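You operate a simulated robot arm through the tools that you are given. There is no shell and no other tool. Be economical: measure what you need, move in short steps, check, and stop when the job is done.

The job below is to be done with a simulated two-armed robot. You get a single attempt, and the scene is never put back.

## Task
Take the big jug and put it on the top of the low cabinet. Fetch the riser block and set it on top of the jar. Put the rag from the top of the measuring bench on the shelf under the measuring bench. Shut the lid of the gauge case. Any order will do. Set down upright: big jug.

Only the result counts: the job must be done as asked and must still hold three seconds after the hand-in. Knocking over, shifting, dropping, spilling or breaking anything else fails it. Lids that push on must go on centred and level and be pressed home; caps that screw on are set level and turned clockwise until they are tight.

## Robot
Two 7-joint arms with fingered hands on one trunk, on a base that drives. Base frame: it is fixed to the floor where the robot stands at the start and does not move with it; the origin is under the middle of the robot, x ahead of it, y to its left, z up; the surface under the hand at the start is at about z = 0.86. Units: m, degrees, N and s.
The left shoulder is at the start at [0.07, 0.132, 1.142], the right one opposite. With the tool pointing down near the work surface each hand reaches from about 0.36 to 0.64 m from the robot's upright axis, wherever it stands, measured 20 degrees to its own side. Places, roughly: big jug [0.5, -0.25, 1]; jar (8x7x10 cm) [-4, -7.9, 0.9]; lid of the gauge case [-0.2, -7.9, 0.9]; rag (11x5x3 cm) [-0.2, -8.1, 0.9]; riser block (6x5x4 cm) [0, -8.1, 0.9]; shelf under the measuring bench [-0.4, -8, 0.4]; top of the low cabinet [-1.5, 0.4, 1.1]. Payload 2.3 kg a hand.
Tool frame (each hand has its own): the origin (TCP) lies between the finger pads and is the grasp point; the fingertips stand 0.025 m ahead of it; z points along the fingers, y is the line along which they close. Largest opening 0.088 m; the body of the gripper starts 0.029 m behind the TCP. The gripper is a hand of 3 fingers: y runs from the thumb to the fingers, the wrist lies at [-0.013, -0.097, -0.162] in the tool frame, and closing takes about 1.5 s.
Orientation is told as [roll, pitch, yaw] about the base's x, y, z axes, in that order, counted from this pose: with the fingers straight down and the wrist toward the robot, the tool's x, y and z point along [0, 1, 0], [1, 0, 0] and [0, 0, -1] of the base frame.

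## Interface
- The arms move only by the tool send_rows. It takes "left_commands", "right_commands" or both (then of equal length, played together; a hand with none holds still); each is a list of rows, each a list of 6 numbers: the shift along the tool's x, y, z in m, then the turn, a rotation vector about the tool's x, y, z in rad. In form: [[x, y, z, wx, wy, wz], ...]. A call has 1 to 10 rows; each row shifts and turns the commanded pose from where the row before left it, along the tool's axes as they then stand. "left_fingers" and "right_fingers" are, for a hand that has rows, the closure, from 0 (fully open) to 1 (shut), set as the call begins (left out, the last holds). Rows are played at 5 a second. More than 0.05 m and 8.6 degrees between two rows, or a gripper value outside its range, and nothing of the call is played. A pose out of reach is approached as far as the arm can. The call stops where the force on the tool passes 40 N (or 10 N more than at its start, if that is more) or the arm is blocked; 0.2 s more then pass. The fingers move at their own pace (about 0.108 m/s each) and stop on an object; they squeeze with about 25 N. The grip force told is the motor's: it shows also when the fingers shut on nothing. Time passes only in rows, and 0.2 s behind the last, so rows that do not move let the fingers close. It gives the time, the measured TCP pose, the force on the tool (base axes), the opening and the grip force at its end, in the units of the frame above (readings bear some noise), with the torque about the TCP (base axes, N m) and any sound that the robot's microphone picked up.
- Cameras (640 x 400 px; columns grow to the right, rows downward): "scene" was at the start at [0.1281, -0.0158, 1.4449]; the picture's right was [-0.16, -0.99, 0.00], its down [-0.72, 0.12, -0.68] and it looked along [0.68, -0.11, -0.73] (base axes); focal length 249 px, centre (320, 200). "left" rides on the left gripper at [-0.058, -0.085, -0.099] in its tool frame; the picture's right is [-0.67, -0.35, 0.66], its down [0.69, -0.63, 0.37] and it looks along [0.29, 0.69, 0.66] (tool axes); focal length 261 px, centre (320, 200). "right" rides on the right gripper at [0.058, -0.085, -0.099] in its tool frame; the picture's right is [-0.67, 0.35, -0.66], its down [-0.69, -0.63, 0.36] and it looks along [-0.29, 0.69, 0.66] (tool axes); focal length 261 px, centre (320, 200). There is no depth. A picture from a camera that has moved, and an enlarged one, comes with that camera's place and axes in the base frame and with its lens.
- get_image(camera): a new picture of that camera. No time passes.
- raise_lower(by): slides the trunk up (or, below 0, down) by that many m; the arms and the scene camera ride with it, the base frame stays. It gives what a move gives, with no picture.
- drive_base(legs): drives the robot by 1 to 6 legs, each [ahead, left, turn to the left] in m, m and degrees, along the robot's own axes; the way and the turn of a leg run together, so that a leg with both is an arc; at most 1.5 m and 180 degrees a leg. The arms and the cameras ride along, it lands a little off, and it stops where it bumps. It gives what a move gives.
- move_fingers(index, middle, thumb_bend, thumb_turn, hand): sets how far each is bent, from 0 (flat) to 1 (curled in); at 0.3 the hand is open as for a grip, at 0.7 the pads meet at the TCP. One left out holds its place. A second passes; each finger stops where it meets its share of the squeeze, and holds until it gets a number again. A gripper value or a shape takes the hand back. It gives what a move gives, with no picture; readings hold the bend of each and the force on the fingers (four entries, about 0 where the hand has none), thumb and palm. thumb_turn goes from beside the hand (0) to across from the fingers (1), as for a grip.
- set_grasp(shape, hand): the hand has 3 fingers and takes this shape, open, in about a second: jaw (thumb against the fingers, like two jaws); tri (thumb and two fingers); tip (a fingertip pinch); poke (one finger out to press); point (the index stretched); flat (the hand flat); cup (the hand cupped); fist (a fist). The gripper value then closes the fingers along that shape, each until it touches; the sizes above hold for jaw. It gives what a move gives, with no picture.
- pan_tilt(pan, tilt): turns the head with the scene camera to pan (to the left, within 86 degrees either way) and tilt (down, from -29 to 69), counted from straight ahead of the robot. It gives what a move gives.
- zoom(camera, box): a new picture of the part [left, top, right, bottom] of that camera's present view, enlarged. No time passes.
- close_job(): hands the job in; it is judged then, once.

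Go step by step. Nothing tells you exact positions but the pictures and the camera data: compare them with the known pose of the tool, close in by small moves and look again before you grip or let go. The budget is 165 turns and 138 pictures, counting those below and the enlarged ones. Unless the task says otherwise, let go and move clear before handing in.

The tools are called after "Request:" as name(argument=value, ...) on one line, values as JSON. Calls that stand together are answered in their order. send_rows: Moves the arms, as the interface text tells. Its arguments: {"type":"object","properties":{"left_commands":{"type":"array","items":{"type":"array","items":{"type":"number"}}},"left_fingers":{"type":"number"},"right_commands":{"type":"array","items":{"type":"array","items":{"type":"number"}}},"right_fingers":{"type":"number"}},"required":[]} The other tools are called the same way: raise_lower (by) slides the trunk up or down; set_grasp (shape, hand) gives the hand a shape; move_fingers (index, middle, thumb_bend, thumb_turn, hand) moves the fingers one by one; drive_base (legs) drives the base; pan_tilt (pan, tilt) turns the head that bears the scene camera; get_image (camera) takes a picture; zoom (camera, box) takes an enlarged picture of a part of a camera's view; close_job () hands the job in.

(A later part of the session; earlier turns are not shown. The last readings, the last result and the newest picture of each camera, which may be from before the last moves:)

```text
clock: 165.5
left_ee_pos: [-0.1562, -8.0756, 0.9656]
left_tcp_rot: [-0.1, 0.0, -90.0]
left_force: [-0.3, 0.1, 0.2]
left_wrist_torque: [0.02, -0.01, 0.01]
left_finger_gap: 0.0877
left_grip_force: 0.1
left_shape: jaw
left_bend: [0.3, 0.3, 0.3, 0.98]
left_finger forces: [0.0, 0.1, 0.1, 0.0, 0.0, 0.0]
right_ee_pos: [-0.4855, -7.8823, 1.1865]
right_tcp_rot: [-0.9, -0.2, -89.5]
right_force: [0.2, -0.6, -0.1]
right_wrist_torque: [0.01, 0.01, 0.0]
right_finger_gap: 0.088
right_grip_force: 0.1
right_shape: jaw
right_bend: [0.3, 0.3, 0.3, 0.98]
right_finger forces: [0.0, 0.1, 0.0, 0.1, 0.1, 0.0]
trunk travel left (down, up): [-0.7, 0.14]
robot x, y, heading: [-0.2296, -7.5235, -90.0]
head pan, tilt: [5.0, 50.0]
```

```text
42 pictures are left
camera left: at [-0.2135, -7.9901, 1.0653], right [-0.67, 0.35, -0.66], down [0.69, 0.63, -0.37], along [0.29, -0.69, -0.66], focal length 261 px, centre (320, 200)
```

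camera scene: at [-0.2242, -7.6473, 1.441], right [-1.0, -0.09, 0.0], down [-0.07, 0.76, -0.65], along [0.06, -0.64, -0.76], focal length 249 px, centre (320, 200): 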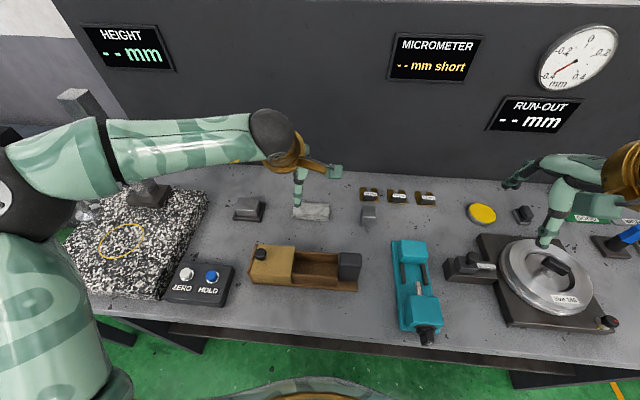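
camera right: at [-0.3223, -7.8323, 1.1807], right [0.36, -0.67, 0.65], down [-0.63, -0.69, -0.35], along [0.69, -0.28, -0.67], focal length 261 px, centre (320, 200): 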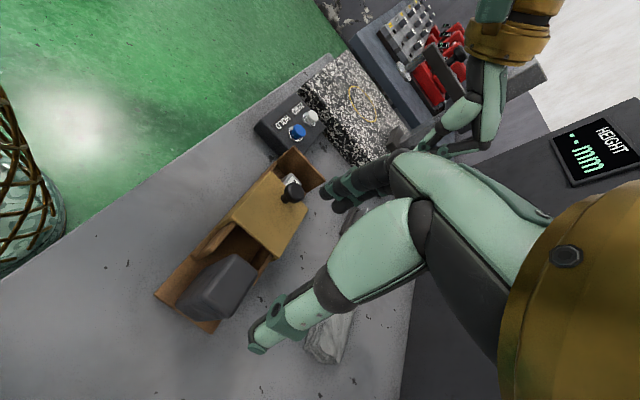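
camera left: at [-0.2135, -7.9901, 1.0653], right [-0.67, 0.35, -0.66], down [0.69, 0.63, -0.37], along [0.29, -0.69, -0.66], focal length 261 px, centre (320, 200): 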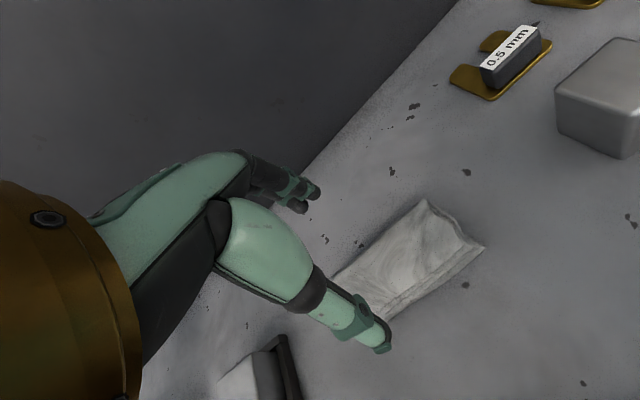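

Request:
send_rows(left_commands=[[0, 0, 0.025, 0, 0, 0], [0, 0, 0.02, 0, 0, 0], [0, 0, 0.015, 0, 0, 0], [0, 0, 0.006, 0, 0, 0], [0, 0, 0, 0, 0, 0]])

Request:
send_rows(left_commands=[[0, 0, 0, 0, 0, 0], [0, 0, 0, 0, 0, 0], [0, 0, 0, 0, 0, 0], [0, 0, 0, 0, 0, 0], [0, 0, 0, 0, 0, 0], [0, 0, 0, 0, 0, 0]], left_fingers=1)

Request:
get_image(camera="left")

```text
clock: 166.7
left_ee_pos: [-0.1579, -8.0752, 0.9037]
left_tcp_rot: [0.0, 0.0, -89.9]
left_force: [0.7, -0.4, 0.5]
left_wrist_torque: [0.03, -0.01, -0.03]
left_finger_gap: 0.0878
left_grip_force: 0.2
left_shape: jaw
left_bend: [0.3, 0.3, 0.3, 0.98]
left_finger forces: [0.1, 0.0, 0.1, 0.1, 0.0, 0.0]
right_ee_pos: [-0.4853, -7.8817, 1.1842]
right_tcp_rot: [-0.9, -0.2, -89.6]
right_force: [0.0, -1.2, 0.8]
right_wrist_torque: [-0.01, -0.06, 0.0]
right_finger_gap: 0.0878
right_grip_force: 0.1
right_shape: jaw
right_bend: [0.3, 0.3, 0.3, 0.98]
right_finger forces: [0.1, 0.0, 0.0, 0.1, 0.0, 0.0]
trunk travel left (down, up): [-0.7, 0.14]
robot x, y, heading: [-0.2335, -7.52, -89.9]
head pan, tilt: [5.0, 50.0]
```

```text
clock: 168.1
left_ee_pos: [-0.1579, -8.0762, 0.9044]
left_tcp_rot: [0.0, 0.0, -89.9]
left_force: [0.3, 0.2, 1.1]
left_wrist_torque: [0.0, 0.02, -0.01]
left_finger_gap: 0.0438
left_grip_force: 24.7
left_shape: jaw
left_bend: [0.74, 0.44, 0.69, 1.0]
left_finger forces: [14.7, 8.0, 0.0, 0.0, 22.8, 0.0]
right_ee_pos: [-0.4863, -7.8825, 1.1864]
right_tcp_rot: [-1.0, 0.0, -89.6]
right_force: [0.0, 0.4, 0.0]
right_wrist_torque: [-0.02, 0.01, 0.02]
right_finger_gap: 0.0876
right_grip_force: 0.1
right_shape: jaw
right_bend: [0.3, 0.3, 0.3, 0.98]
right_finger forces: [0.0, 0.0, 0.0, 0.0, 0.0, 0.0]
trunk travel left (down, up): [-0.7, 0.14]
robot x, y, heading: [-0.2282, -7.5217, -89.8]
head pan, tilt: [5.0, 50.0]
```

```text
41 pictures are left
camera left: at [-0.2153, -7.99, 1.0032], right [-0.67, 0.35, -0.66], down [0.69, 0.63, -0.37], along [0.29, -0.69, -0.66], focal length 261 px, centre (320, 200)
```

left: 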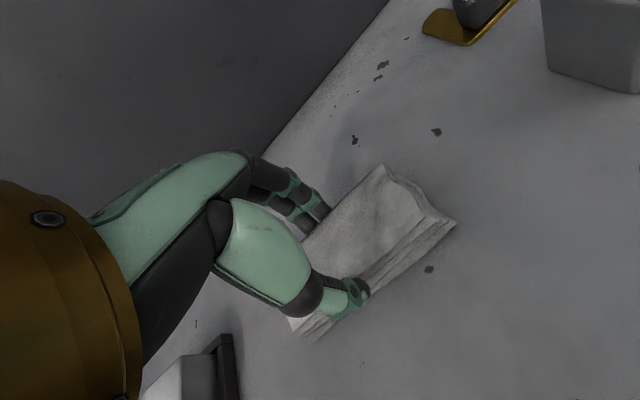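

Rag gripped. Lift, back off, pull the hands in, and lower the trunk to look under the bench.

Request:
send_rows(left_commands=[[0, 0, -0.03, 0, 0, 0], [0, 0, -0.04, 0, 0, 0], [0, 0, -0.04, 0, 0, 0], [0, -0.03, -0.03, 0, 0, 0], [0, -0.04, 0, 0, 0, 0], [0, -0.04, 0, 0, 0, 0]])

Request:
drive_base(legs=[[-0.4, 0, 0]])

Request:
raise_lower(by=-0.45)

Request:
pan_tilt(pan=0, tilt=25)

Request:
get_image(camera="scene")

```text
clock: 169.5
left_ee_pos: [-0.155, -7.9624, 1.0453]
left_tcp_rot: [-0.1, -0.2, -89.9]
left_force: [0.1, 0.0, -0.2]
left_wrist_torque: [-0.01, 0.0, -0.04]
left_finger_gap: 0.0439
left_grip_force: 24.6
left_shape: jaw
left_bend: [0.74, 0.44, 0.7, 1.0]
left_finger forces: [14.7, 8.1, 0.0, 0.1, 22.7, 0.1]
right_ee_pos: [-0.4848, -7.8805, 1.1868]
right_tcp_rot: [-0.9, -0.2, -89.6]
right_force: [1.3, 0.0, 0.2]
right_wrist_torque: [-0.04, -0.01, 0.02]
right_finger_gap: 0.0876
right_grip_force: 0.0
right_shape: jaw
right_bend: [0.3, 0.3, 0.3, 0.98]
right_finger forces: [0.1, 0.0, 0.0, 0.1, 0.0, 0.0]
trunk travel left (down, up): [-0.7, 0.14]
robot x, y, heading: [-0.2315, -7.5209, -90.1]
head pan, tilt: [5.0, 50.0]
```

```text
clock: 172.0
left_ee_pos: [-0.1556, -7.5735, 1.0436]
left_tcp_rot: [0.0, 0.0, -90.1]
left_force: [0.4, 0.0, -0.2]
left_wrist_torque: [0.01, -0.02, 0.03]
left_finger_gap: 0.0438
left_grip_force: 24.7
left_shape: jaw
left_bend: [0.74, 0.44, 0.7, 1.0]
left_finger forces: [14.6, 8.0, 0.1, 0.0, 22.7, 0.1]
right_ee_pos: [-0.4868, -7.4888, 1.1852]
right_tcp_rot: [-1.0, -0.1, -89.7]
right_force: [-0.2, 0.5, 0.0]
right_wrist_torque: [0.01, 0.01, 0.01]
right_finger_gap: 0.0877
right_grip_force: 0.0
right_shape: jaw
right_bend: [0.3, 0.3, 0.3, 0.98]
right_finger forces: [0.0, 0.0, 0.1, 0.1, 0.0, 0.0]
trunk travel left (down, up): [-0.7, 0.14]
robot x, y, heading: [-0.2295, -7.1296, -90.1]
head pan, tilt: [5.0, 50.0]
```

```text
refused: -0.45 is not a number from -0.4 to 0.4
```

```text
clock: 172.9
left_ee_pos: [-0.1557, -7.5715, 1.0454]
left_tcp_rot: [0.0, -0.1, -90.1]
left_force: [-0.5, -0.4, -0.5]
left_wrist_torque: [0.0, 0.03, 0.0]
left_finger_gap: 0.0436
left_grip_force: 24.8
left_shape: jaw
left_bend: [0.74, 0.44, 0.7, 1.0]
left_finger forces: [14.6, 8.1, 0.1, 0.1, 22.7, 0.1]
right_ee_pos: [-0.4863, -7.4873, 1.1866]
right_tcp_rot: [-0.8, -0.2, -89.7]
right_force: [-0.6, -0.2, -0.7]
right_wrist_torque: [-0.01, -0.01, 0.04]
right_finger_gap: 0.0878
right_grip_force: 0.1
right_shape: jaw
right_bend: [0.3, 0.3, 0.3, 0.98]
right_finger forces: [0.0, 0.1, 0.0, 0.1, 0.0, 0.0]
trunk travel left (down, up): [-0.7, 0.14]
robot x, y, heading: [-0.2277, -7.1293, -90.2]
head pan, tilt: [0.0, 25.0]
```

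```text
40 pictures are left
camera scene: at [-0.2313, -7.2735, 1.4779], right [-1.0, 0.0, 0.0], down [0.0, 0.42, -0.91], along [0.0, -0.91, -0.42], focal length 249 px, centre (320, 200)
```

scene: 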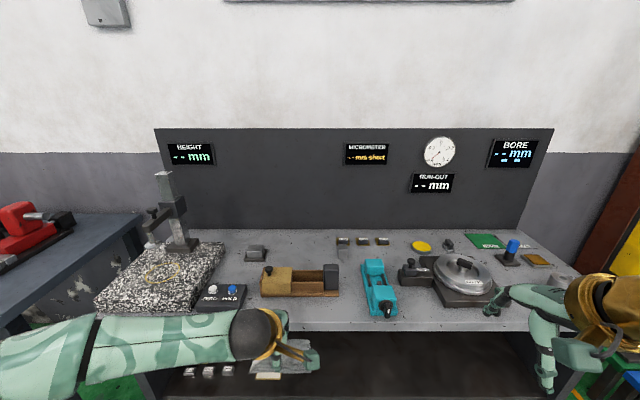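

Lowering the trunk in two steps (−0.52 total) and shifting right 15 cm, well clear of the bench.

Request:
raise_lower(by=-0.4)

Request:
raise_lower(by=-0.12)

Request:
drive_base(legs=[[0, -0.15, 0]])

Request:
get_image(camera="scene")

```text
clock: 176.7
left_ee_pos: [-0.156, -7.5713, 0.6447]
left_tcp_rot: [0.1, 0.0, -90.1]
left_force: [0.4, -0.8, -0.6]
left_wrist_torque: [0.02, -0.03, -0.01]
left_finger_gap: 0.0438
left_grip_force: 24.5
left_shape: jaw
left_bend: [0.74, 0.44, 0.7, 1.0]
left_finger forces: [14.6, 8.1, 0.0, 0.0, 22.7, 0.0]
right_ee_pos: [-0.4863, -7.4879, 0.7857]
right_tcp_rot: [-0.9, 0.0, -89.8]
right_force: [0.5, -0.9, 0.3]
right_wrist_torque: [0.03, -0.03, 0.05]
right_finger_gap: 0.0877
right_grip_force: 0.0
right_shape: jaw
right_bend: [0.3, 0.3, 0.3, 0.98]
right_finger forces: [0.1, 0.0, 0.1, 0.0, 0.0, 0.0]
trunk travel left (down, up): [-0.3, 0.54]
robot x, y, heading: [-0.2326, -7.1276, -90.2]
head pan, tilt: [0.0, 25.0]
```

```text
clock: 178.2
left_ee_pos: [-0.1562, -7.5719, 0.5241]
left_tcp_rot: [0.1, 0.0, -90.2]
left_force: [0.3, 0.6, 0.1]
left_wrist_torque: [0.0, 0.02, -0.02]
left_finger_gap: 0.0437
left_grip_force: 25.4
left_shape: jaw
left_bend: [0.74, 0.44, 0.7, 1.0]
left_finger forces: [14.8, 8.1, 0.0, 0.0, 22.7, 0.1]
right_ee_pos: [-0.4867, -7.4871, 0.6648]
right_tcp_rot: [-1.0, -0.1, -89.8]
right_force: [0.2, 0.8, -0.6]
right_wrist_torque: [-0.01, 0.0, -0.02]
right_finger_gap: 0.0878
right_grip_force: 0.0
right_shape: jaw
right_bend: [0.3, 0.3, 0.3, 0.98]
right_finger forces: [0.0, 0.0, 0.0, 0.1, 0.1, 0.1]
trunk travel left (down, up): [-0.18, 0.66]
robot x, y, heading: [-0.2265, -7.1262, -90.3]
head pan, tilt: [0.0, 25.0]
```

```text
clock: 179.6
left_ee_pos: [-0.3083, -7.5718, 0.5241]
left_tcp_rot: [0.0, 0.0, -90.0]
left_force: [-0.6, 0.4, -1.0]
left_wrist_torque: [0.01, -0.02, -0.05]
left_finger_gap: 0.0437
left_grip_force: 24.7
left_shape: jaw
left_bend: [0.74, 0.44, 0.7, 1.0]
left_finger forces: [14.7, 8.2, 0.0, 0.0, 22.7, 0.1]
right_ee_pos: [-0.6388, -7.4883, 0.6653]
right_tcp_rot: [-0.9, -0.1, -89.8]
right_force: [0.4, -0.1, -0.5]
right_wrist_torque: [0.03, -0.02, 0.01]
right_finger_gap: 0.0878
right_grip_force: 0.1
right_shape: jaw
right_bend: [0.3, 0.3, 0.3, 0.98]
right_finger forces: [0.1, 0.0, 0.1, 0.1, 0.0, 0.0]
trunk travel left (down, up): [-0.18, 0.66]
robot x, y, heading: [-0.3823, -7.1306, -90.0]
head pan, tilt: [0.0, 25.0]
```

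```text
39 pictures are left
camera scene: at [-0.384, -7.2734, 0.958], right [-1.0, 0.0, 0.0], down [0.0, 0.42, -0.91], along [0.0, -0.91, -0.42], focal length 249 px, centre (320, 200)
```

scene: 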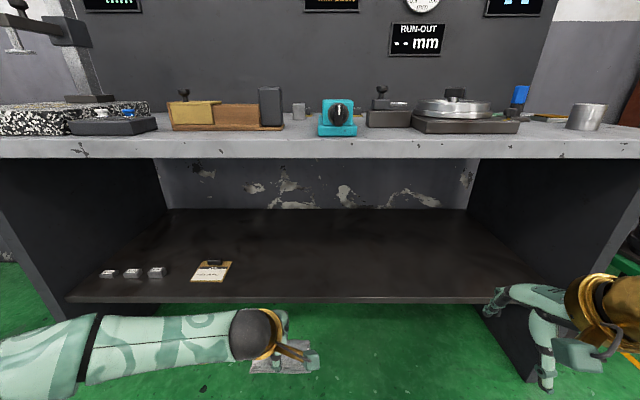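

Clear space under the bench (slab underside z≈0.82, shelf ≈0.40). Drive in 0.22 and extend the left arm 0.13.

Request:
drive_base(legs=[[0.22, 0, 0]])

Request:
send_rows(left_commands=[[0, 0.035, 0, 0, 0, 0], [0, 0.035, 0, 0, 0, 0], [0, 0.035, 0, 0, 0, 0], [0, 0.03, 0, 0, 0, 0], [0, 0, 0, 0, 0, 0]])

Request:
get_image(camera="scene")

Request:
get_image(camera="left")

```text
clock: 181.3
left_ee_pos: [-0.3073, -7.7886, 0.5246]
left_tcp_rot: [0.0, 0.1, -89.9]
left_force: [0.6, -0.4, -0.5]
left_wrist_torque: [-0.03, 0.05, -0.04]
left_finger_gap: 0.0439
left_grip_force: 25.5
left_shape: jaw
left_bend: [0.74, 0.44, 0.7, 1.0]
left_finger forces: [14.7, 8.2, 0.0, 0.0, 22.8, 0.0]
right_ee_pos: [-0.6375, -7.706, 0.6656]
right_tcp_rot: [-0.9, -0.1, -89.4]
right_force: [-0.1, -0.5, 0.6]
right_wrist_torque: [-0.01, 0.02, 0.0]
right_finger_gap: 0.0873
right_grip_force: 0.1
right_shape: jaw
right_bend: [0.3, 0.3, 0.3, 0.98]
right_finger forces: [0.1, 0.0, 0.1, 0.0, 0.1, 0.0]
trunk travel left (down, up): [-0.18, 0.66]
robot x, y, heading: [-0.3819, -7.3472, -89.5]
head pan, tilt: [0.0, 25.0]
```

```text
clock: 182.5
left_ee_pos: [-0.3069, -7.922, 0.523]
left_tcp_rot: [0.0, -0.1, -90.0]
left_force: [0.4, -0.4, 0.1]
left_wrist_torque: [0.0, 0.02, -0.01]
left_finger_gap: 0.0436
left_grip_force: 25.0
left_shape: jaw
left_bend: [0.74, 0.44, 0.7, 1.0]
left_finger forces: [14.6, 8.0, 0.0, 0.1, 22.7, 0.0]
right_ee_pos: [-0.6375, -7.7065, 0.6645]
right_tcp_rot: [-0.9, -0.1, -89.6]
right_force: [-0.3, 0.2, -0.5]
right_wrist_torque: [0.02, -0.01, 0.0]
right_finger_gap: 0.0879
right_grip_force: 0.1
right_shape: jaw
right_bend: [0.3, 0.3, 0.3, 0.98]
right_finger forces: [0.0, 0.1, 0.0, 0.0, 0.0, 0.0]
trunk travel left (down, up): [-0.18, 0.66]
robot x, y, heading: [-0.3837, -7.3409, -89.6]
head pan, tilt: [0.0, 25.0]
```

```text
38 pictures are left
camera scene: at [-0.3832, -7.4908, 0.958], right [-1.0, 0.0, 0.0], down [0.0, 0.42, -0.91], along [0.0, -0.91, -0.42], focal length 249 px, centre (320, 200)
```

scene: 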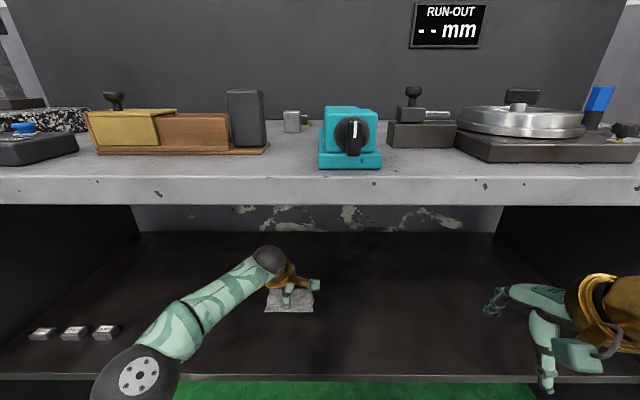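

```text
37 pictures are left
camera left: at [-0.3651, -7.8374, 0.6228], right [-0.67, 0.35, -0.66], down [0.69, 0.63, -0.37], along [0.29, -0.69, -0.66], focal length 261 px, centre (320, 200)
```

left: 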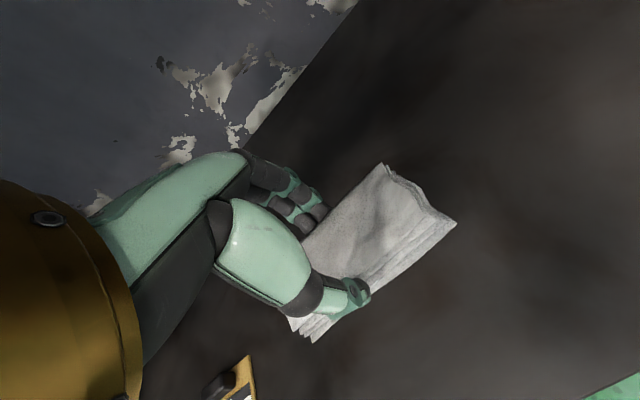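

Shelf surface is at z≈0.393. Lowering the trunk 8 cm, then small steps to contact.

Request:
raise_lower(by=-0.08)

Request:
raise_lower(by=-0.008)

Request:
get_image(camera="scene")

```text
clock: 183.7
left_ee_pos: [-0.3067, -7.9217, 0.4444]
left_tcp_rot: [0.0, 0.1, -89.8]
left_force: [-0.4, 0.7, -0.2]
left_wrist_torque: [0.01, -0.02, 0.01]
left_finger_gap: 0.0439
left_grip_force: 25.3
left_shape: jaw
left_bend: [0.74, 0.44, 0.7, 1.0]
left_finger forces: [14.6, 8.1, 0.1, 0.0, 22.7, 0.1]
right_ee_pos: [-0.6377, -7.7063, 0.5854]
right_tcp_rot: [-0.9, -0.1, -89.5]
right_force: [0.0, -0.3, 0.2]
right_wrist_torque: [0.0, -0.05, 0.02]
right_finger_gap: 0.0875
right_grip_force: 0.1
right_shape: jaw
right_bend: [0.3, 0.3, 0.3, 0.98]
right_finger forces: [0.0, 0.1, 0.0, 0.0, 0.1, 0.0]
trunk travel left (down, up): [-0.1, 0.74]
robot x, y, heading: [-0.383, -7.3469, -89.8]
head pan, tilt: [0.0, 25.0]
```

```text
clock: 184.2
left_ee_pos: [-0.3069, -7.9226, 0.4355]
left_tcp_rot: [0.1, 0.0, -89.9]
left_force: [-0.2, 0.1, -1.1]
left_wrist_torque: [0.03, 0.01, 0.0]
left_finger_gap: 0.0438
left_grip_force: 24.8
left_shape: jaw
left_bend: [0.74, 0.44, 0.7, 1.0]
left_finger forces: [14.6, 7.9, 0.1, 0.0, 22.6, 0.0]
right_ee_pos: [-0.6383, -7.7055, 0.5778]
right_tcp_rot: [-0.9, 0.0, -89.5]
right_force: [0.7, -0.3, 0.6]
right_wrist_torque: [-0.01, 0.0, 0.02]
right_finger_gap: 0.0878
right_grip_force: 0.0
right_shape: jaw
right_bend: [0.3, 0.3, 0.3, 0.98]
right_finger forces: [0.0, 0.1, 0.1, 0.0, 0.1, 0.0]
trunk travel left (down, up): [-0.092, 0.748]
robot x, y, heading: [-0.3862, -7.3495, -89.9]
head pan, tilt: [0.0, 25.0]
```

```text
36 pictures are left
camera scene: at [-0.3831, -7.4907, 0.87], right [-1.0, 0.0, 0.0], down [0.0, 0.42, -0.91], along [0.0, -0.91, -0.42], focal length 249 px, centre (320, 200)
```

scene: 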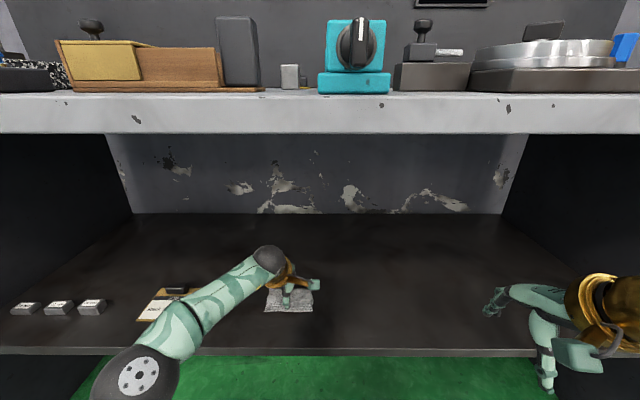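

Request:
raise_lower(by=-0.005)

Request:
raise_lower(by=-0.004)

```text
clock: 184.8
left_ee_pos: [-0.3082, -7.9223, 0.4301]
left_tcp_rot: [0.1, 0.0, -89.9]
left_force: [0.0, 0.1, -0.1]
left_wrist_torque: [0.01, 0.01, -0.01]
left_finger_gap: 0.0437
left_grip_force: 25.1
left_shape: jaw
left_bend: [0.74, 0.44, 0.7, 1.0]
left_finger forces: [14.6, 8.1, 0.1, 0.0, 22.6, 0.0]
right_ee_pos: [-0.6367, -7.7064, 0.5726]
right_tcp_rot: [-0.8, -0.1, -89.4]
right_force: [0.0, 0.1, 0.3]
right_wrist_torque: [-0.01, 0.01, 0.0]
right_finger_gap: 0.0876
right_grip_force: 0.1
right_shape: jaw
right_bend: [0.3, 0.3, 0.3, 0.98]
right_finger forces: [0.0, 0.0, 0.0, 0.0, 0.1, 0.0]
trunk travel left (down, up): [-0.087, 0.753]
robot x, y, heading: [-0.3859, -7.3437, -89.5]
head pan, tilt: [0.0, 25.0]
```

```text
clock: 185.3
left_ee_pos: [-0.3066, -7.9219, 0.4285]
left_tcp_rot: [0.0, -0.2, -89.9]
left_force: [-0.3, -1.0, 5.2]
left_wrist_torque: [-0.01, 0.01, -0.02]
left_finger_gap: 0.0438
left_grip_force: 25.0
left_shape: jaw
left_bend: [0.74, 0.44, 0.7, 1.0]
left_finger forces: [15.3, 8.5, 0.0, 0.1, 23.1, 0.0]
right_ee_pos: [-0.6369, -7.7051, 0.5703]
right_tcp_rot: [-0.9, -0.2, -89.4]
right_force: [0.2, -0.3, 0.1]
right_wrist_torque: [0.0, 0.02, -0.02]
right_finger_gap: 0.0876
right_grip_force: 0.1
right_shape: jaw
right_bend: [0.3, 0.3, 0.3, 0.98]
right_finger forces: [0.0, 0.0, 0.0, 0.0, 0.1, 0.1]
trunk travel left (down, up): [-0.083, 0.757]
robot x, y, heading: [-0.381, -7.3474, -89.8]
head pan, tilt: [0.0, 25.0]
```

Contact (5 N). Releasing the rag and lifting the hand straight up.

Request:
send_rows(left_commands=[[0, 0, 0, 0, 0, 0], [0, 0, 0, 0, 0, 0], [0, 0, 0, 0, 0, 0], [0, 0, 0, 0, 0, 0], [0, 0, 0, 0, 0, 0]], left_fingers=0)

Request:
raise_lower(by=0.09)

Request:
send_rows(left_commands=[[0, -0.035, 0, 0, 0, 0], [0, -0.035, 0, 0, 0, 0], [0, -0.035, 0, 0, 0, 0], [0, -0.03, 0, 0, 0, 0], [0, 0, 0, 0, 0, 0]])

Request:
drive_base(legs=[[-0.25, 0, 0]])

Request:
get_image(camera="scene")

```text
clock: 186.5
left_ee_pos: [-0.3068, -7.9222, 0.4274]
left_tcp_rot: [0.0, 0.0, -89.9]
left_force: [-0.2, 0.3, 0.6]
left_wrist_torque: [-0.02, 0.01, 0.03]
left_finger_gap: 0.0875
left_grip_force: 0.0
left_shape: jaw
left_bend: [0.3, 0.3, 0.3, 0.98]
left_finger forces: [0.1, 0.0, 0.0, 0.0, 0.0, 0.0]
right_ee_pos: [-0.638, -7.7056, 0.5683]
right_tcp_rot: [-1.0, -0.1, -89.6]
right_force: [0.0, -0.7, 0.3]
right_wrist_torque: [-0.01, -0.02, -0.03]
right_finger_gap: 0.0874
right_grip_force: 0.0
right_shape: jaw
right_bend: [0.3, 0.3, 0.3, 0.98]
right_finger forces: [0.1, 0.0, 0.1, 0.0, 0.0, 0.0]
trunk travel left (down, up): [-0.083, 0.757]
robot x, y, heading: [-0.3824, -7.3454, -89.9]
head pan, tilt: [0.0, 25.0]
```

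```text
clock: 187.8
left_ee_pos: [-0.3071, -7.9229, 0.5163]
left_tcp_rot: [0.0, 0.1, -89.9]
left_force: [0.0, 0.5, -0.4]
left_wrist_torque: [0.03, 0.0, 0.01]
left_finger_gap: 0.0877
left_grip_force: 0.0
left_shape: jaw
left_bend: [0.3, 0.3, 0.3, 0.98]
left_finger forces: [0.1, 0.0, 0.1, 0.0, 0.0, 0.1]
right_ee_pos: [-0.6387, -7.7047, 0.6596]
right_tcp_rot: [-0.8, -0.1, -89.5]
right_force: [0.3, 0.1, 0.2]
right_wrist_torque: [-0.01, 0.0, 0.02]
right_finger_gap: 0.0876
right_grip_force: 0.1
right_shape: jaw
right_bend: [0.3, 0.3, 0.3, 0.98]
right_finger forces: [0.0, 0.1, 0.0, 0.1, 0.0, 0.1]
trunk travel left (down, up): [-0.173, 0.667]
robot x, y, heading: [-0.3817, -7.3455, -89.6]
head pan, tilt: [0.0, 25.0]
```

```text
clock: 189.0
left_ee_pos: [-0.309, -7.7909, 0.5167]
left_tcp_rot: [0.0, -0.2, -89.8]
left_force: [-0.1, 0.4, -0.4]
left_wrist_torque: [0.01, 0.0, -0.03]
left_finger_gap: 0.0875
left_grip_force: 0.1
left_shape: jaw
left_bend: [0.3, 0.3, 0.3, 0.98]
left_finger forces: [0.0, 0.0, 0.0, 0.1, 0.0, 0.0]
right_ee_pos: [-0.6385, -7.7056, 0.659]
right_tcp_rot: [-0.9, -0.1, -89.5]
right_force: [0.5, 0.9, 0.2]
right_wrist_torque: [-0.02, 0.01, -0.03]
right_finger_gap: 0.0879
right_grip_force: 0.2
right_shape: jaw
right_bend: [0.3, 0.3, 0.3, 0.98]
right_finger forces: [0.0, 0.0, 0.0, 0.0, 0.1, 0.1]
trunk travel left (down, up): [-0.173, 0.667]
robot x, y, heading: [-0.3877, -7.3463, -89.8]
head pan, tilt: [0.0, 25.0]
```

```text
clock: 190.8
left_ee_pos: [-0.3086, -7.5429, 0.5167]
left_tcp_rot: [0.0, 0.0, -89.6]
left_force: [0.2, 0.5, -0.1]
left_wrist_torque: [-0.03, 0.07, -0.01]
left_finger_gap: 0.0873
left_grip_force: 0.1
left_shape: jaw
left_bend: [0.3, 0.3, 0.3, 0.98]
left_finger forces: [0.0, 0.0, 0.0, 0.0, 0.1, 0.0]
right_ee_pos: [-0.6373, -7.4602, 0.6587]
right_tcp_rot: [-0.9, -0.2, -89.3]
right_force: [-0.9, 0.0, -0.4]
right_wrist_torque: [-0.03, -0.03, 0.02]
right_finger_gap: 0.0876
right_grip_force: 0.0
right_shape: jaw
right_bend: [0.3, 0.3, 0.3, 0.98]
right_finger forces: [0.0, 0.1, 0.1, 0.0, 0.0, 0.0]
trunk travel left (down, up): [-0.173, 0.667]
robot x, y, heading: [-0.3842, -7.099, -89.8]
head pan, tilt: [0.0, 25.0]
```

```text
35 pictures are left
camera scene: at [-0.3837, -7.2436, 0.9511], right [-1.0, -0.01, 0.0], down [0.0, 0.42, -0.91], along [0.01, -0.91, -0.42], focal length 249 px, centre (320, 200)
```

scene: 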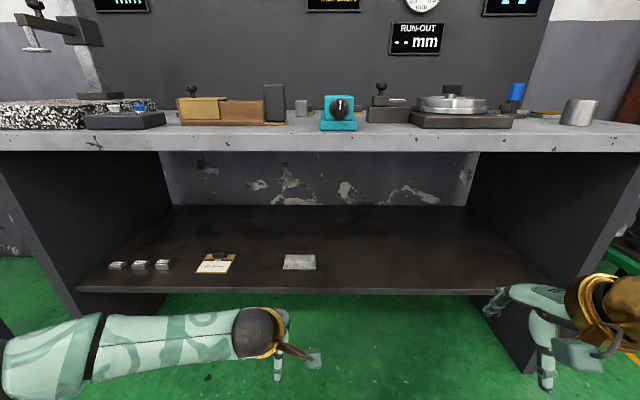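

Rag lies on the shelf. Raise the trunk back, then drive to the riser block.

Request:
raise_lower(by=0.4)

Request:
raise_lower(by=0.14)

Request:
drive_base(legs=[[0, 0.2, 0], [0.4, 0, 0]])

Request:
send_rows(left_commands=[[0.035, 0.02, 0, 0, 0, 0], [0.035, 0.02, 0, 0, 0, 0], [0.035, 0.02, 0, 0, 0, 0], [0, 0, 0, 0, 0, 0]])

Request:
get_image(camera="left")

```text
clock: 194.6
left_ee_pos: [-0.3077, -7.5436, 0.9171]
left_tcp_rot: [0.0, 0.0, -89.7]
left_force: [-0.2, -0.4, 0.0]
left_wrist_torque: [-0.01, -0.02, -0.03]
left_finger_gap: 0.0876
left_grip_force: 0.1
left_shape: jaw
left_bend: [0.3, 0.3, 0.3, 0.98]
left_finger forces: [0.0, 0.0, 0.0, 0.1, 0.1, 0.1]
right_ee_pos: [-0.6374, -7.4603, 1.0581]
right_tcp_rot: [-0.8, -0.3, -89.4]
right_force: [-1.1, -0.4, -0.1]
right_wrist_torque: [0.04, 0.01, 0.0]
right_finger_gap: 0.0878
right_grip_force: 0.0
right_shape: jaw
right_bend: [0.3, 0.3, 0.3, 0.98]
right_finger forces: [0.0, 0.0, 0.1, 0.0, 0.1, 0.0]
trunk travel left (down, up): [-0.573, 0.267]
robot x, y, heading: [-0.3839, -7.0974, -89.8]
head pan, tilt: [0.0, 25.0]
```

```text
clock: 196.3
left_ee_pos: [-0.3072, -7.5449, 1.0561]
left_tcp_rot: [0.0, 0.0, -89.6]
left_force: [0.7, 0.5, -0.3]
left_wrist_torque: [-0.01, 0.01, 0.0]
left_finger_gap: 0.0875
left_grip_force: 0.0
left_shape: jaw
left_bend: [0.3, 0.3, 0.3, 0.98]
left_finger forces: [0.0, 0.0, 0.0, 0.1, 0.0, 0.0]
right_ee_pos: [-0.6375, -7.4614, 1.1984]
right_tcp_rot: [-1.0, 0.0, -89.3]
right_force: [-0.3, 0.2, -0.1]
right_wrist_torque: [0.01, -0.01, 0.03]
right_finger_gap: 0.088
right_grip_force: 0.1
right_shape: jaw
right_bend: [0.3, 0.3, 0.3, 0.98]
right_finger forces: [0.0, 0.1, 0.0, 0.0, 0.1, 0.0]
trunk travel left (down, up): [-0.713, 0.127]
robot x, y, heading: [-0.3829, -7.0972, -89.6]
head pan, tilt: [0.0, 25.0]
```

```text
clock: 200.0
left_ee_pos: [-0.1074, -7.9443, 1.0572]
left_tcp_rot: [-0.1, 0.0, -89.8]
left_force: [1.3, 0.0, 1.1]
left_wrist_torque: [-0.02, -0.01, -0.01]
left_finger_gap: 0.0875
left_grip_force: 0.0
left_shape: jaw
left_bend: [0.3, 0.3, 0.3, 0.98]
left_finger forces: [0.0, 0.0, 0.1, 0.0, 0.1, 0.1]
right_ee_pos: [-0.4363, -7.8593, 1.1988]
right_tcp_rot: [-0.9, -0.2, -89.5]
right_force: [0.7, -0.5, 0.3]
right_wrist_torque: [-0.01, -0.03, -0.01]
right_finger_gap: 0.0877
right_grip_force: 0.0
right_shape: jaw
right_bend: [0.3, 0.3, 0.3, 0.98]
right_finger forces: [0.0, 0.0, 0.1, 0.1, 0.1, 0.1]
trunk travel left (down, up): [-0.713, 0.127]
robot x, y, heading: [-0.1795, -7.4985, -89.8]
head pan, tilt: [0.0, 25.0]
```

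```text
clock: 201.0
left_ee_pos: [-0.0005, -8.0089, 1.0559]
left_tcp_rot: [0.0, 0.0, -89.8]
left_force: [-0.2, 0.4, -0.2]
left_wrist_torque: [-0.01, 0.02, 0.02]
left_finger_gap: 0.0874
left_grip_force: 0.1
left_shape: jaw
left_bend: [0.3, 0.3, 0.3, 0.98]
left_finger forces: [0.0, 0.0, 0.1, 0.1, 0.0, 0.0]
right_ee_pos: [-0.4346, -7.8606, 1.1975]
right_tcp_rot: [-1.0, -0.1, -89.6]
right_force: [-0.1, -1.0, 0.2]
right_wrist_torque: [-0.01, -0.03, 0.01]
right_finger_gap: 0.0878
right_grip_force: 0.0
right_shape: jaw
right_bend: [0.3, 0.3, 0.3, 0.98]
right_finger forces: [0.0, 0.0, 0.0, 0.1, 0.0, 0.1]
trunk travel left (down, up): [-0.713, 0.127]
robot x, y, heading: [-0.1814, -7.5011, -89.8]
head pan, tilt: [0.0, 25.0]
```

```text
34 pictures are left
camera left: at [-0.0589, -7.9226, 1.156], right [-0.67, 0.35, -0.66], down [0.68, 0.63, -0.37], along [0.29, -0.69, -0.66], focal length 261 px, centre (320, 200)
```

left: 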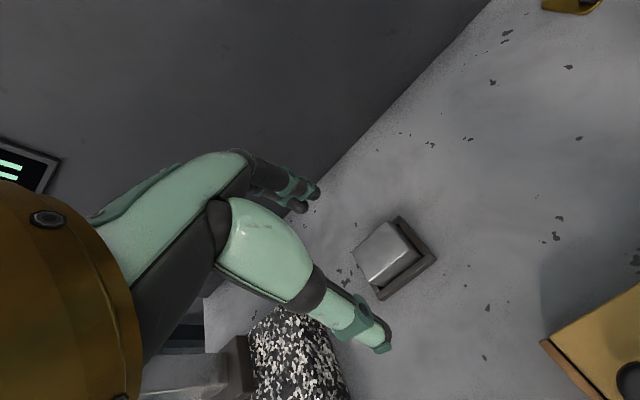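

Request:
zoom(camera="left", box=[320, 190, 480, 320])

Request:
pan_tilt(pan=20, tilt=50)

Request:
zoom(camera="scene", box=[220, 100, 420, 250])

```text
3.08 times, centred on (400, 255) of left
camera zoom: at [-0.0589, -7.9226, 1.156], right [-0.67, 0.35, -0.66], down [0.68, 0.63, -0.37], along [0.29, -0.69, -0.66], focal length 802 px, centre (74, 31)
```

zoom: 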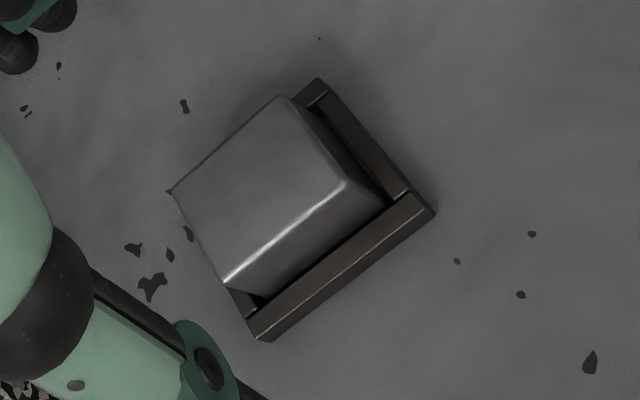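

```text
clock: 201.9
left_ee_pos: [-0.0008, -8.0084, 1.0564]
left_tcp_rot: [-0.1, 0.0, -89.9]
left_force: [0.1, 0.4, 0.2]
left_wrist_torque: [-0.02, 0.01, 0.0]
left_finger_gap: 0.0874
left_grip_force: 0.0
left_shape: jaw
left_bend: [0.3, 0.3, 0.3, 0.98]
left_finger forces: [0.1, 0.1, 0.0, 0.1, 0.0, 0.0]
right_ee_pos: [-0.4362, -7.8606, 1.1995]
right_tcp_rot: [-0.8, -0.2, -89.5]
right_force: [0.0, 0.6, -0.1]
right_wrist_torque: [-0.01, -0.04, -0.01]
right_finger_gap: 0.0877
right_grip_force: 0.1
right_shape: jaw
right_bend: [0.3, 0.3, 0.3, 0.98]
right_finger forces: [0.0, 0.0, 0.0, 0.0, 0.1, 0.0]
trunk travel left (down, up): [-0.713, 0.127]
robot x, y, heading: [-0.1793, -7.4995, -90.0]
head pan, tilt: [20.0, 50.0]
```

```text
2.67 times, centred on (320, 175) of scene
camera zoom: at [-0.1553, -7.6254, 1.4536], right [-0.94, -0.34, 0.0], down [-0.26, 0.72, -0.64], along [0.22, -0.6, -0.77], focal length 663 px, centre (320, 267)
```

zoom: 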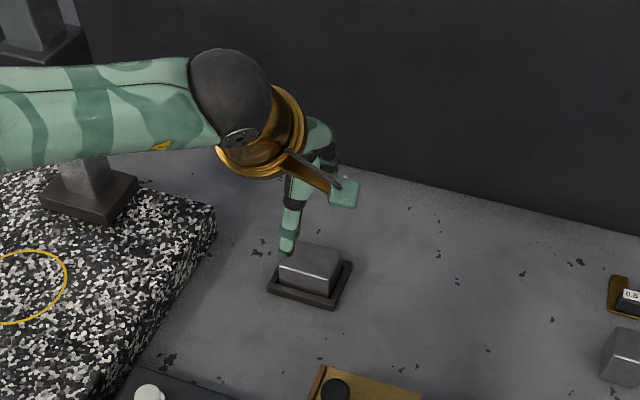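

The riser block sits in a shallow black tray. I'll grip only the block: move over (0.008, −8.042) and descend to z 0.955 for a check.

Request:
send_rows(left_commands=[[0.0085, 0.017, 0, 0, 0, 0], [0, 0.016, 0.02, 0, 0, 0], [0, 0, 0.04, 0, 0, 0], [0, 0, 0.04, 0, 0, 0], [0, 0, 0, 0, 0, 0]])

Request:
get_image(camera="left")

Request:
zoom(camera="scene", box=[270, 130, 370, 220])

```text
clock: 203.1
left_ee_pos: [0.0051, -8.0395, 0.956]
left_tcp_rot: [0.0, 0.0, -89.9]
left_force: [-0.1, -0.3, -0.3]
left_wrist_torque: [0.0, -0.02, 0.03]
left_finger_gap: 0.0877
left_grip_force: 0.1
left_shape: jaw
left_bend: [0.3, 0.3, 0.3, 0.98]
left_finger forces: [0.0, 0.0, 0.0, 0.0, 0.0, 0.0]
right_ee_pos: [-0.4361, -7.8604, 1.1997]
right_tcp_rot: [-0.9, -0.2, -89.5]
right_force: [-0.7, 0.1, -0.6]
right_wrist_torque: [-0.02, 0.02, 0.01]
right_finger_gap: 0.0878
right_grip_force: 0.1
right_shape: jaw
right_bend: [0.3, 0.3, 0.3, 0.98]
right_finger forces: [0.0, 0.0, 0.1, 0.1, 0.0, 0.0]
trunk travel left (down, up): [-0.713, 0.127]
robot x, y, heading: [-0.1828, -7.4987, -89.9]
head pan, tilt: [20.0, 50.0]
```

```text
31 pictures are left
camera left: at [-0.0541, -7.9535, 1.055], right [-0.67, 0.35, -0.66], down [0.68, 0.63, -0.37], along [0.29, -0.69, -0.66], focal length 261 px, centre (320, 200)
```

left: 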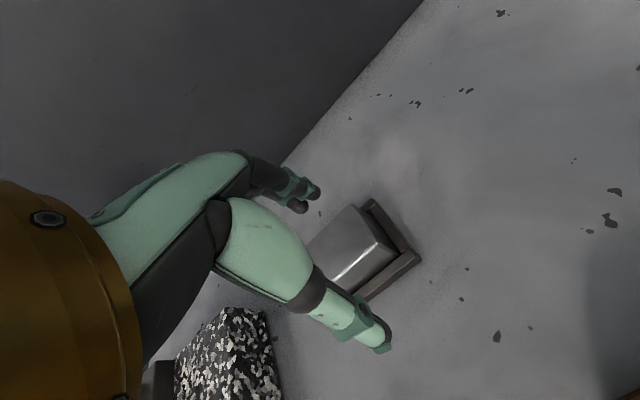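

```text
4.44 times, centred on (320, 175) of scene
camera zoom: at [-0.1554, -7.6253, 1.4535], right [-0.94, -0.34, 0.0], down [-0.26, 0.72, -0.64], along [0.22, -0.6, -0.77], focal length 1105 px, centre (320, 311)
```

zoom: 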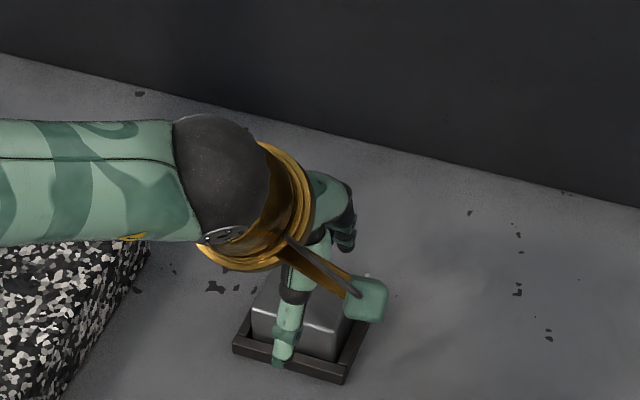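

Alignment is good. Descend the last 3.9 cm and grip.

Request:
send_rows(left_commands=[[-0.003, 0.001, 0.015, 0, 0, 0], [0, 0, 0.013, 0, 0, 0], [0, 0, 0.01, 0, 0, 0], [0, 0, 0, 0, 0, 0]])

Request:
send_rows(left_commands=[[0, 0, 0, 0, 0, 0], [0, 0, 0, 0, 0, 0], [0, 0, 0, 0, 0, 0], [0, 0, 0, 0, 0, 0], [0, 0, 0, 0, 0, 0], [0, 0, 0, 0, 0, 0]], left_fingers=1)

Request:
get_image(camera="left")

```text
clock: 204.1
left_ee_pos: [0.0015, -8.0377, 0.9213]
left_tcp_rot: [0.0, -0.5, -89.9]
left_force: [-0.5, 0.1, 16.7]
left_wrist_torque: [-0.87, -0.1, 0.01]
left_finger_gap: 0.0875
left_grip_force: 0.1
left_shape: jaw
left_bend: [0.29, 0.3, 0.3, 0.98]
left_finger forces: [2.9, 13.5, 0.0, 0.0, 0.0, 0.0]
right_ee_pos: [-0.4379, -7.8568, 1.1985]
right_tcp_rot: [-0.8, -0.3, -89.5]
right_force: [0.3, -0.9, -0.5]
right_wrist_torque: [0.01, -0.02, -0.04]
right_finger_gap: 0.0876
right_grip_force: 0.1
right_shape: jaw
right_bend: [0.3, 0.3, 0.3, 0.98]
right_finger forces: [0.0, 0.0, 0.1, 0.0, 0.0, 0.0]
trunk travel left (down, up): [-0.713, 0.127]
robot x, y, heading: [-0.1802, -7.4977, -89.6]
head pan, tilt: [20.0, 50.0]
```

```text
clock: 205.5
left_ee_pos: [0.0011, -8.0382, 0.9227]
left_tcp_rot: [0.1, -0.6, -89.9]
left_force: [1.4, -8.8, 29.1]
left_wrist_torque: [-1.65, 0.11, -0.02]
left_finger_gap: 0.034
left_grip_force: 24.9
left_shape: jaw
left_bend: [0.36, 0.3, 0.74, 1.0]
left_finger forces: [24.9, 11.4, 0.0, 0.1, 0.1, 0.1]
right_ee_pos: [-0.439, -7.8534, 1.2007]
right_tcp_rot: [-0.8, -0.5, -89.5]
right_force: [0.0, -0.9, 0.5]
right_wrist_torque: [-0.02, 0.02, -0.04]
right_finger_gap: 0.0874
right_grip_force: 0.1
right_shape: jaw
right_bend: [0.3, 0.3, 0.3, 0.98]
right_finger forces: [0.1, 0.0, 0.0, 0.1, 0.0, 0.0]
trunk travel left (down, up): [-0.713, 0.127]
robot x, y, heading: [-0.1792, -7.4994, -89.9]
head pan, tilt: [20.0, 50.0]
```

```text
29 pictures are left
camera left: at [-0.0573, -7.9509, 1.0214], right [-0.67, 0.34, -0.66], down [0.68, 0.63, -0.37], along [0.29, -0.7, -0.65], focal length 261 px, centre (320, 200)
```

left: 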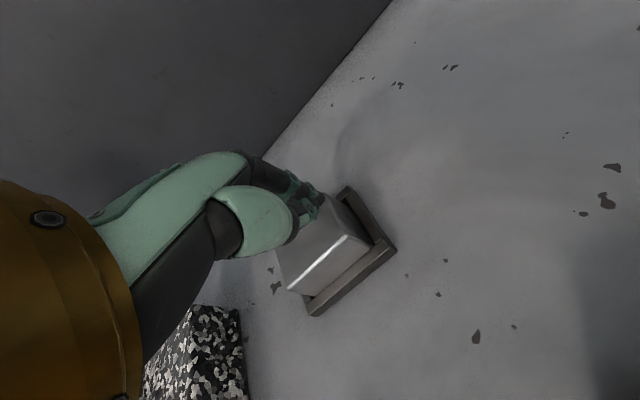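

The fingers landed on the tray's rear rim and the thumb slid over. Open and raise a bit to look again.

Request:
send_rows(left_commands=[[0, 0, -0.004, 0, 0, 0], [0, 0, 0, 0, 0, 0], [0, 0, 0, 0, 0, 0], [0, 0, 0, 0, 0, 0], [0, 0, -0.03, 0, 0, 0], [0, -0.03, -0.04, 0, 0, 0], [0, -0.04, -0.02, 0, 0, 0], [0, -0.03, 0, 0, 0, 0], [0, 0, 0, 0, 0, 0]], left_fingers=0)

Request:
zoom(camera="scene", box=[270, 130, 370, 220])

Request:
zoom(camera="left", box=[270, 60, 430, 230])

```text
clock: 207.5
left_ee_pos: [0.0029, -7.938, 1.0132]
left_tcp_rot: [0.0, 0.0, -89.8]
left_force: [0.7, -0.1, 0.7]
left_wrist_torque: [-0.02, 0.02, 0.01]
left_finger_gap: 0.0877
left_grip_force: 0.0
left_shape: jaw
left_bend: [0.3, 0.3, 0.3, 0.98]
left_finger forces: [0.0, 0.0, 0.0, 0.0, 0.0, 0.0]
right_ee_pos: [-0.4364, -7.8608, 1.1986]
right_tcp_rot: [-0.9, -0.1, -89.4]
right_force: [0.5, -0.5, 0.9]
right_wrist_torque: [-0.04, 0.03, 0.03]
right_finger_gap: 0.0876
right_grip_force: 0.0
right_shape: jaw
right_bend: [0.3, 0.3, 0.3, 0.98]
right_finger forces: [0.0, 0.0, 0.1, 0.1, 0.0, 0.0]
trunk travel left (down, up): [-0.713, 0.127]
robot x, y, heading: [-0.1781, -7.4973, -89.7]
head pan, tilt: [20.0, 50.0]
```

```text
4.44 times, centred on (320, 175) of scene
camera zoom: at [-0.1554, -7.6256, 1.4535], right [-0.94, -0.34, 0.0], down [-0.26, 0.72, -0.64], along [0.22, -0.6, -0.77], focal length 1105 px, centre (320, 311)
```

zoom: 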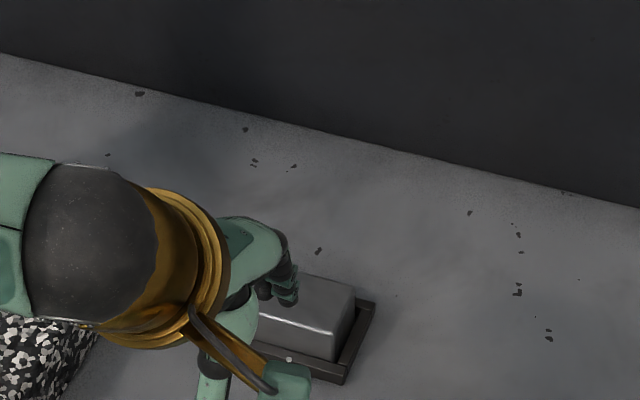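

```text
2.35 times, centred on (350, 145) of left
camera zoom: at [-0.0549, -7.8524, 1.1135], right [-0.67, 0.35, -0.66], down [0.68, 0.63, -0.37], along [0.29, -0.69, -0.66], focal length 613 px, centre (249, 329)
```

zoom: 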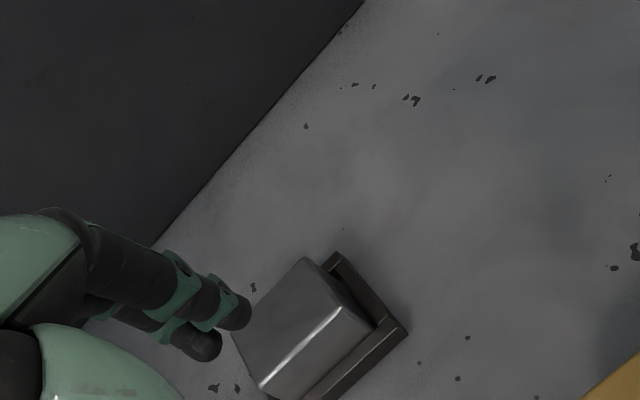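

Re-triangulating with all views: the block top is actually at z≈0.898, centre (0.016, −8.060) — the fingers had landed on it. Repositioning.

Request:
send_rows(left_commands=[[0.013, 0.03, 0, 0, 0, 0], [0, 0.045, 0, 0, 0, 0], [0, 0.047, 0, 0, 0, 0], [0, 0, 0.04, 0, 0, 0], [0, 0, 0.04, 0, 0, 0], [0, 0, 0, 0, 0, 0]])

Request:
zoom(camera="left", box=[240, 160, 440, 330])

```text
clock: 208.9
left_ee_pos: [0.0176, -8.062, 0.9367]
left_tcp_rot: [0.0, -0.1, -90.0]
left_force: [-0.7, -1.1, -0.4]
left_wrist_torque: [0.0, -0.01, -0.02]
left_finger_gap: 0.0878
left_grip_force: 0.2
left_shape: jaw
left_bend: [0.3, 0.3, 0.3, 0.98]
left_finger forces: [0.0, 0.0, 0.0, 0.0, 0.0, 0.0]
right_ee_pos: [-0.4353, -7.8601, 1.198]
right_tcp_rot: [-0.8, -0.2, -89.5]
right_force: [0.3, -0.4, -0.8]
right_wrist_torque: [-0.01, 0.03, -0.03]
right_finger_gap: 0.0878
right_grip_force: 0.1
right_shape: jaw
right_bend: [0.3, 0.3, 0.3, 0.98]
right_finger forces: [0.0, 0.0, 0.0, 0.0, 0.1, 0.0]
trunk travel left (down, up): [-0.713, 0.127]
robot x, y, heading: [-0.1805, -7.5029, -89.8]
head pan, tilt: [20.0, 50.0]
```

```text
2.35 times, centred on (340, 245) of left
camera zoom: at [-0.0394, -7.9763, 1.0368], right [-0.67, 0.35, -0.66], down [0.68, 0.63, -0.37], along [0.29, -0.69, -0.66], focal length 613 px, centre (273, 94)
```

zoom: 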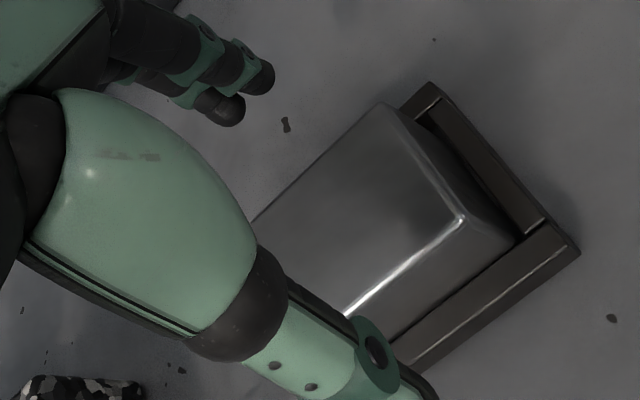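

Predicted and seen centre coincide (0.017, −8.062). Descending and gripping.

Request:
send_rows(left_commands=[[0, 0, 0.012, 0, 0, 0], [0, 0, 0.012, 0, 0, 0], [0, 0, 0.009, 0, 0, 0], [0, 0, 0, 0, 0, 0]])

Request:
send_rows(left_commands=[[0, 0, 0, 0, 0, 0], [0, 0, 0, 0, 0, 0], [0, 0, 0, 0, 0, 0], [0, 0, 0, 0, 0, 0], [0, 0, 0, 0, 0, 0], [0, 0, 0, 0, 0, 0]], left_fingers=1)

Request:
zoom(camera="left", box=[240, 160, 440, 330])

```text
clock: 209.9
left_ee_pos: [0.0158, -8.0596, 0.9037]
left_tcp_rot: [0.0, 0.0, -89.9]
left_force: [0.6, -0.1, -0.5]
left_wrist_torque: [-0.01, 0.0, 0.0]
left_finger_gap: 0.0876
left_grip_force: 0.2
left_shape: jaw
left_bend: [0.3, 0.3, 0.3, 0.98]
left_finger forces: [0.0, 0.0, 0.0, 0.0, 0.1, 0.0]
right_ee_pos: [-0.4361, -7.8612, 1.1989]
right_tcp_rot: [-0.9, -0.2, -89.5]
right_force: [0.0, -0.1, 0.2]
right_wrist_torque: [0.01, 0.0, -0.01]
right_finger_gap: 0.0878
right_grip_force: 0.1
right_shape: jaw
right_bend: [0.3, 0.3, 0.3, 0.98]
right_finger forces: [0.1, 0.1, 0.0, 0.0, 0.0, 0.1]
trunk travel left (down, up): [-0.713, 0.127]
robot x, y, heading: [-0.1831, -7.5035, -89.9]
head pan, tilt: [20.0, 50.0]
```

```text
clock: 211.3
left_ee_pos: [0.0168, -8.0603, 0.9021]
left_tcp_rot: [0.1, -0.1, -90.0]
left_force: [-0.8, 0.3, 0.5]
left_wrist_torque: [-0.01, 0.01, -0.02]
left_finger_gap: 0.0406
left_grip_force: 24.6
left_shape: jaw
left_bend: [0.74, 0.41, 0.73, 1.0]
left_finger forces: [14.5, 7.8, 0.1, 0.0, 22.9, 0.1]
right_ee_pos: [-0.4363, -7.8609, 1.1986]
right_tcp_rot: [-0.9, -0.1, -89.4]
right_force: [-0.3, 1.1, -0.3]
right_wrist_torque: [-0.03, 0.04, -0.01]
right_finger_gap: 0.0874
right_grip_force: 0.0
right_shape: jaw
right_bend: [0.3, 0.3, 0.3, 0.98]
right_finger forces: [0.0, 0.0, 0.0, 0.0, 0.1, 0.1]
trunk travel left (down, up): [-0.713, 0.127]
robot x, y, heading: [-0.1794, -7.4993, -89.7]
head pan, tilt: [20.0, 50.0]
```

```text
2.35 times, centred on (340, 245) of left
camera zoom: at [-0.0413, -7.9753, 1.0019], right [-0.67, 0.35, -0.66], down [0.68, 0.63, -0.37], along [0.29, -0.69, -0.66], focal length 613 px, centre (273, 94)
```

zoom: 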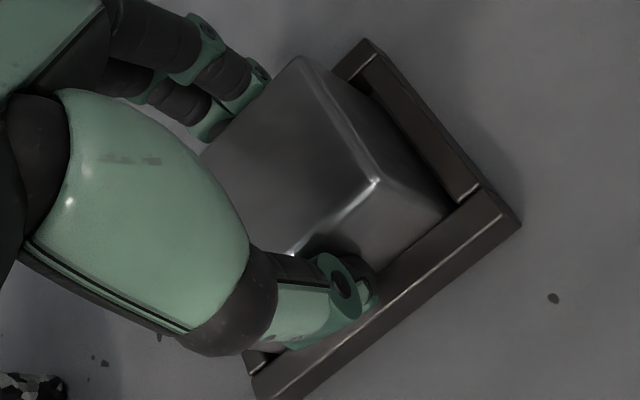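

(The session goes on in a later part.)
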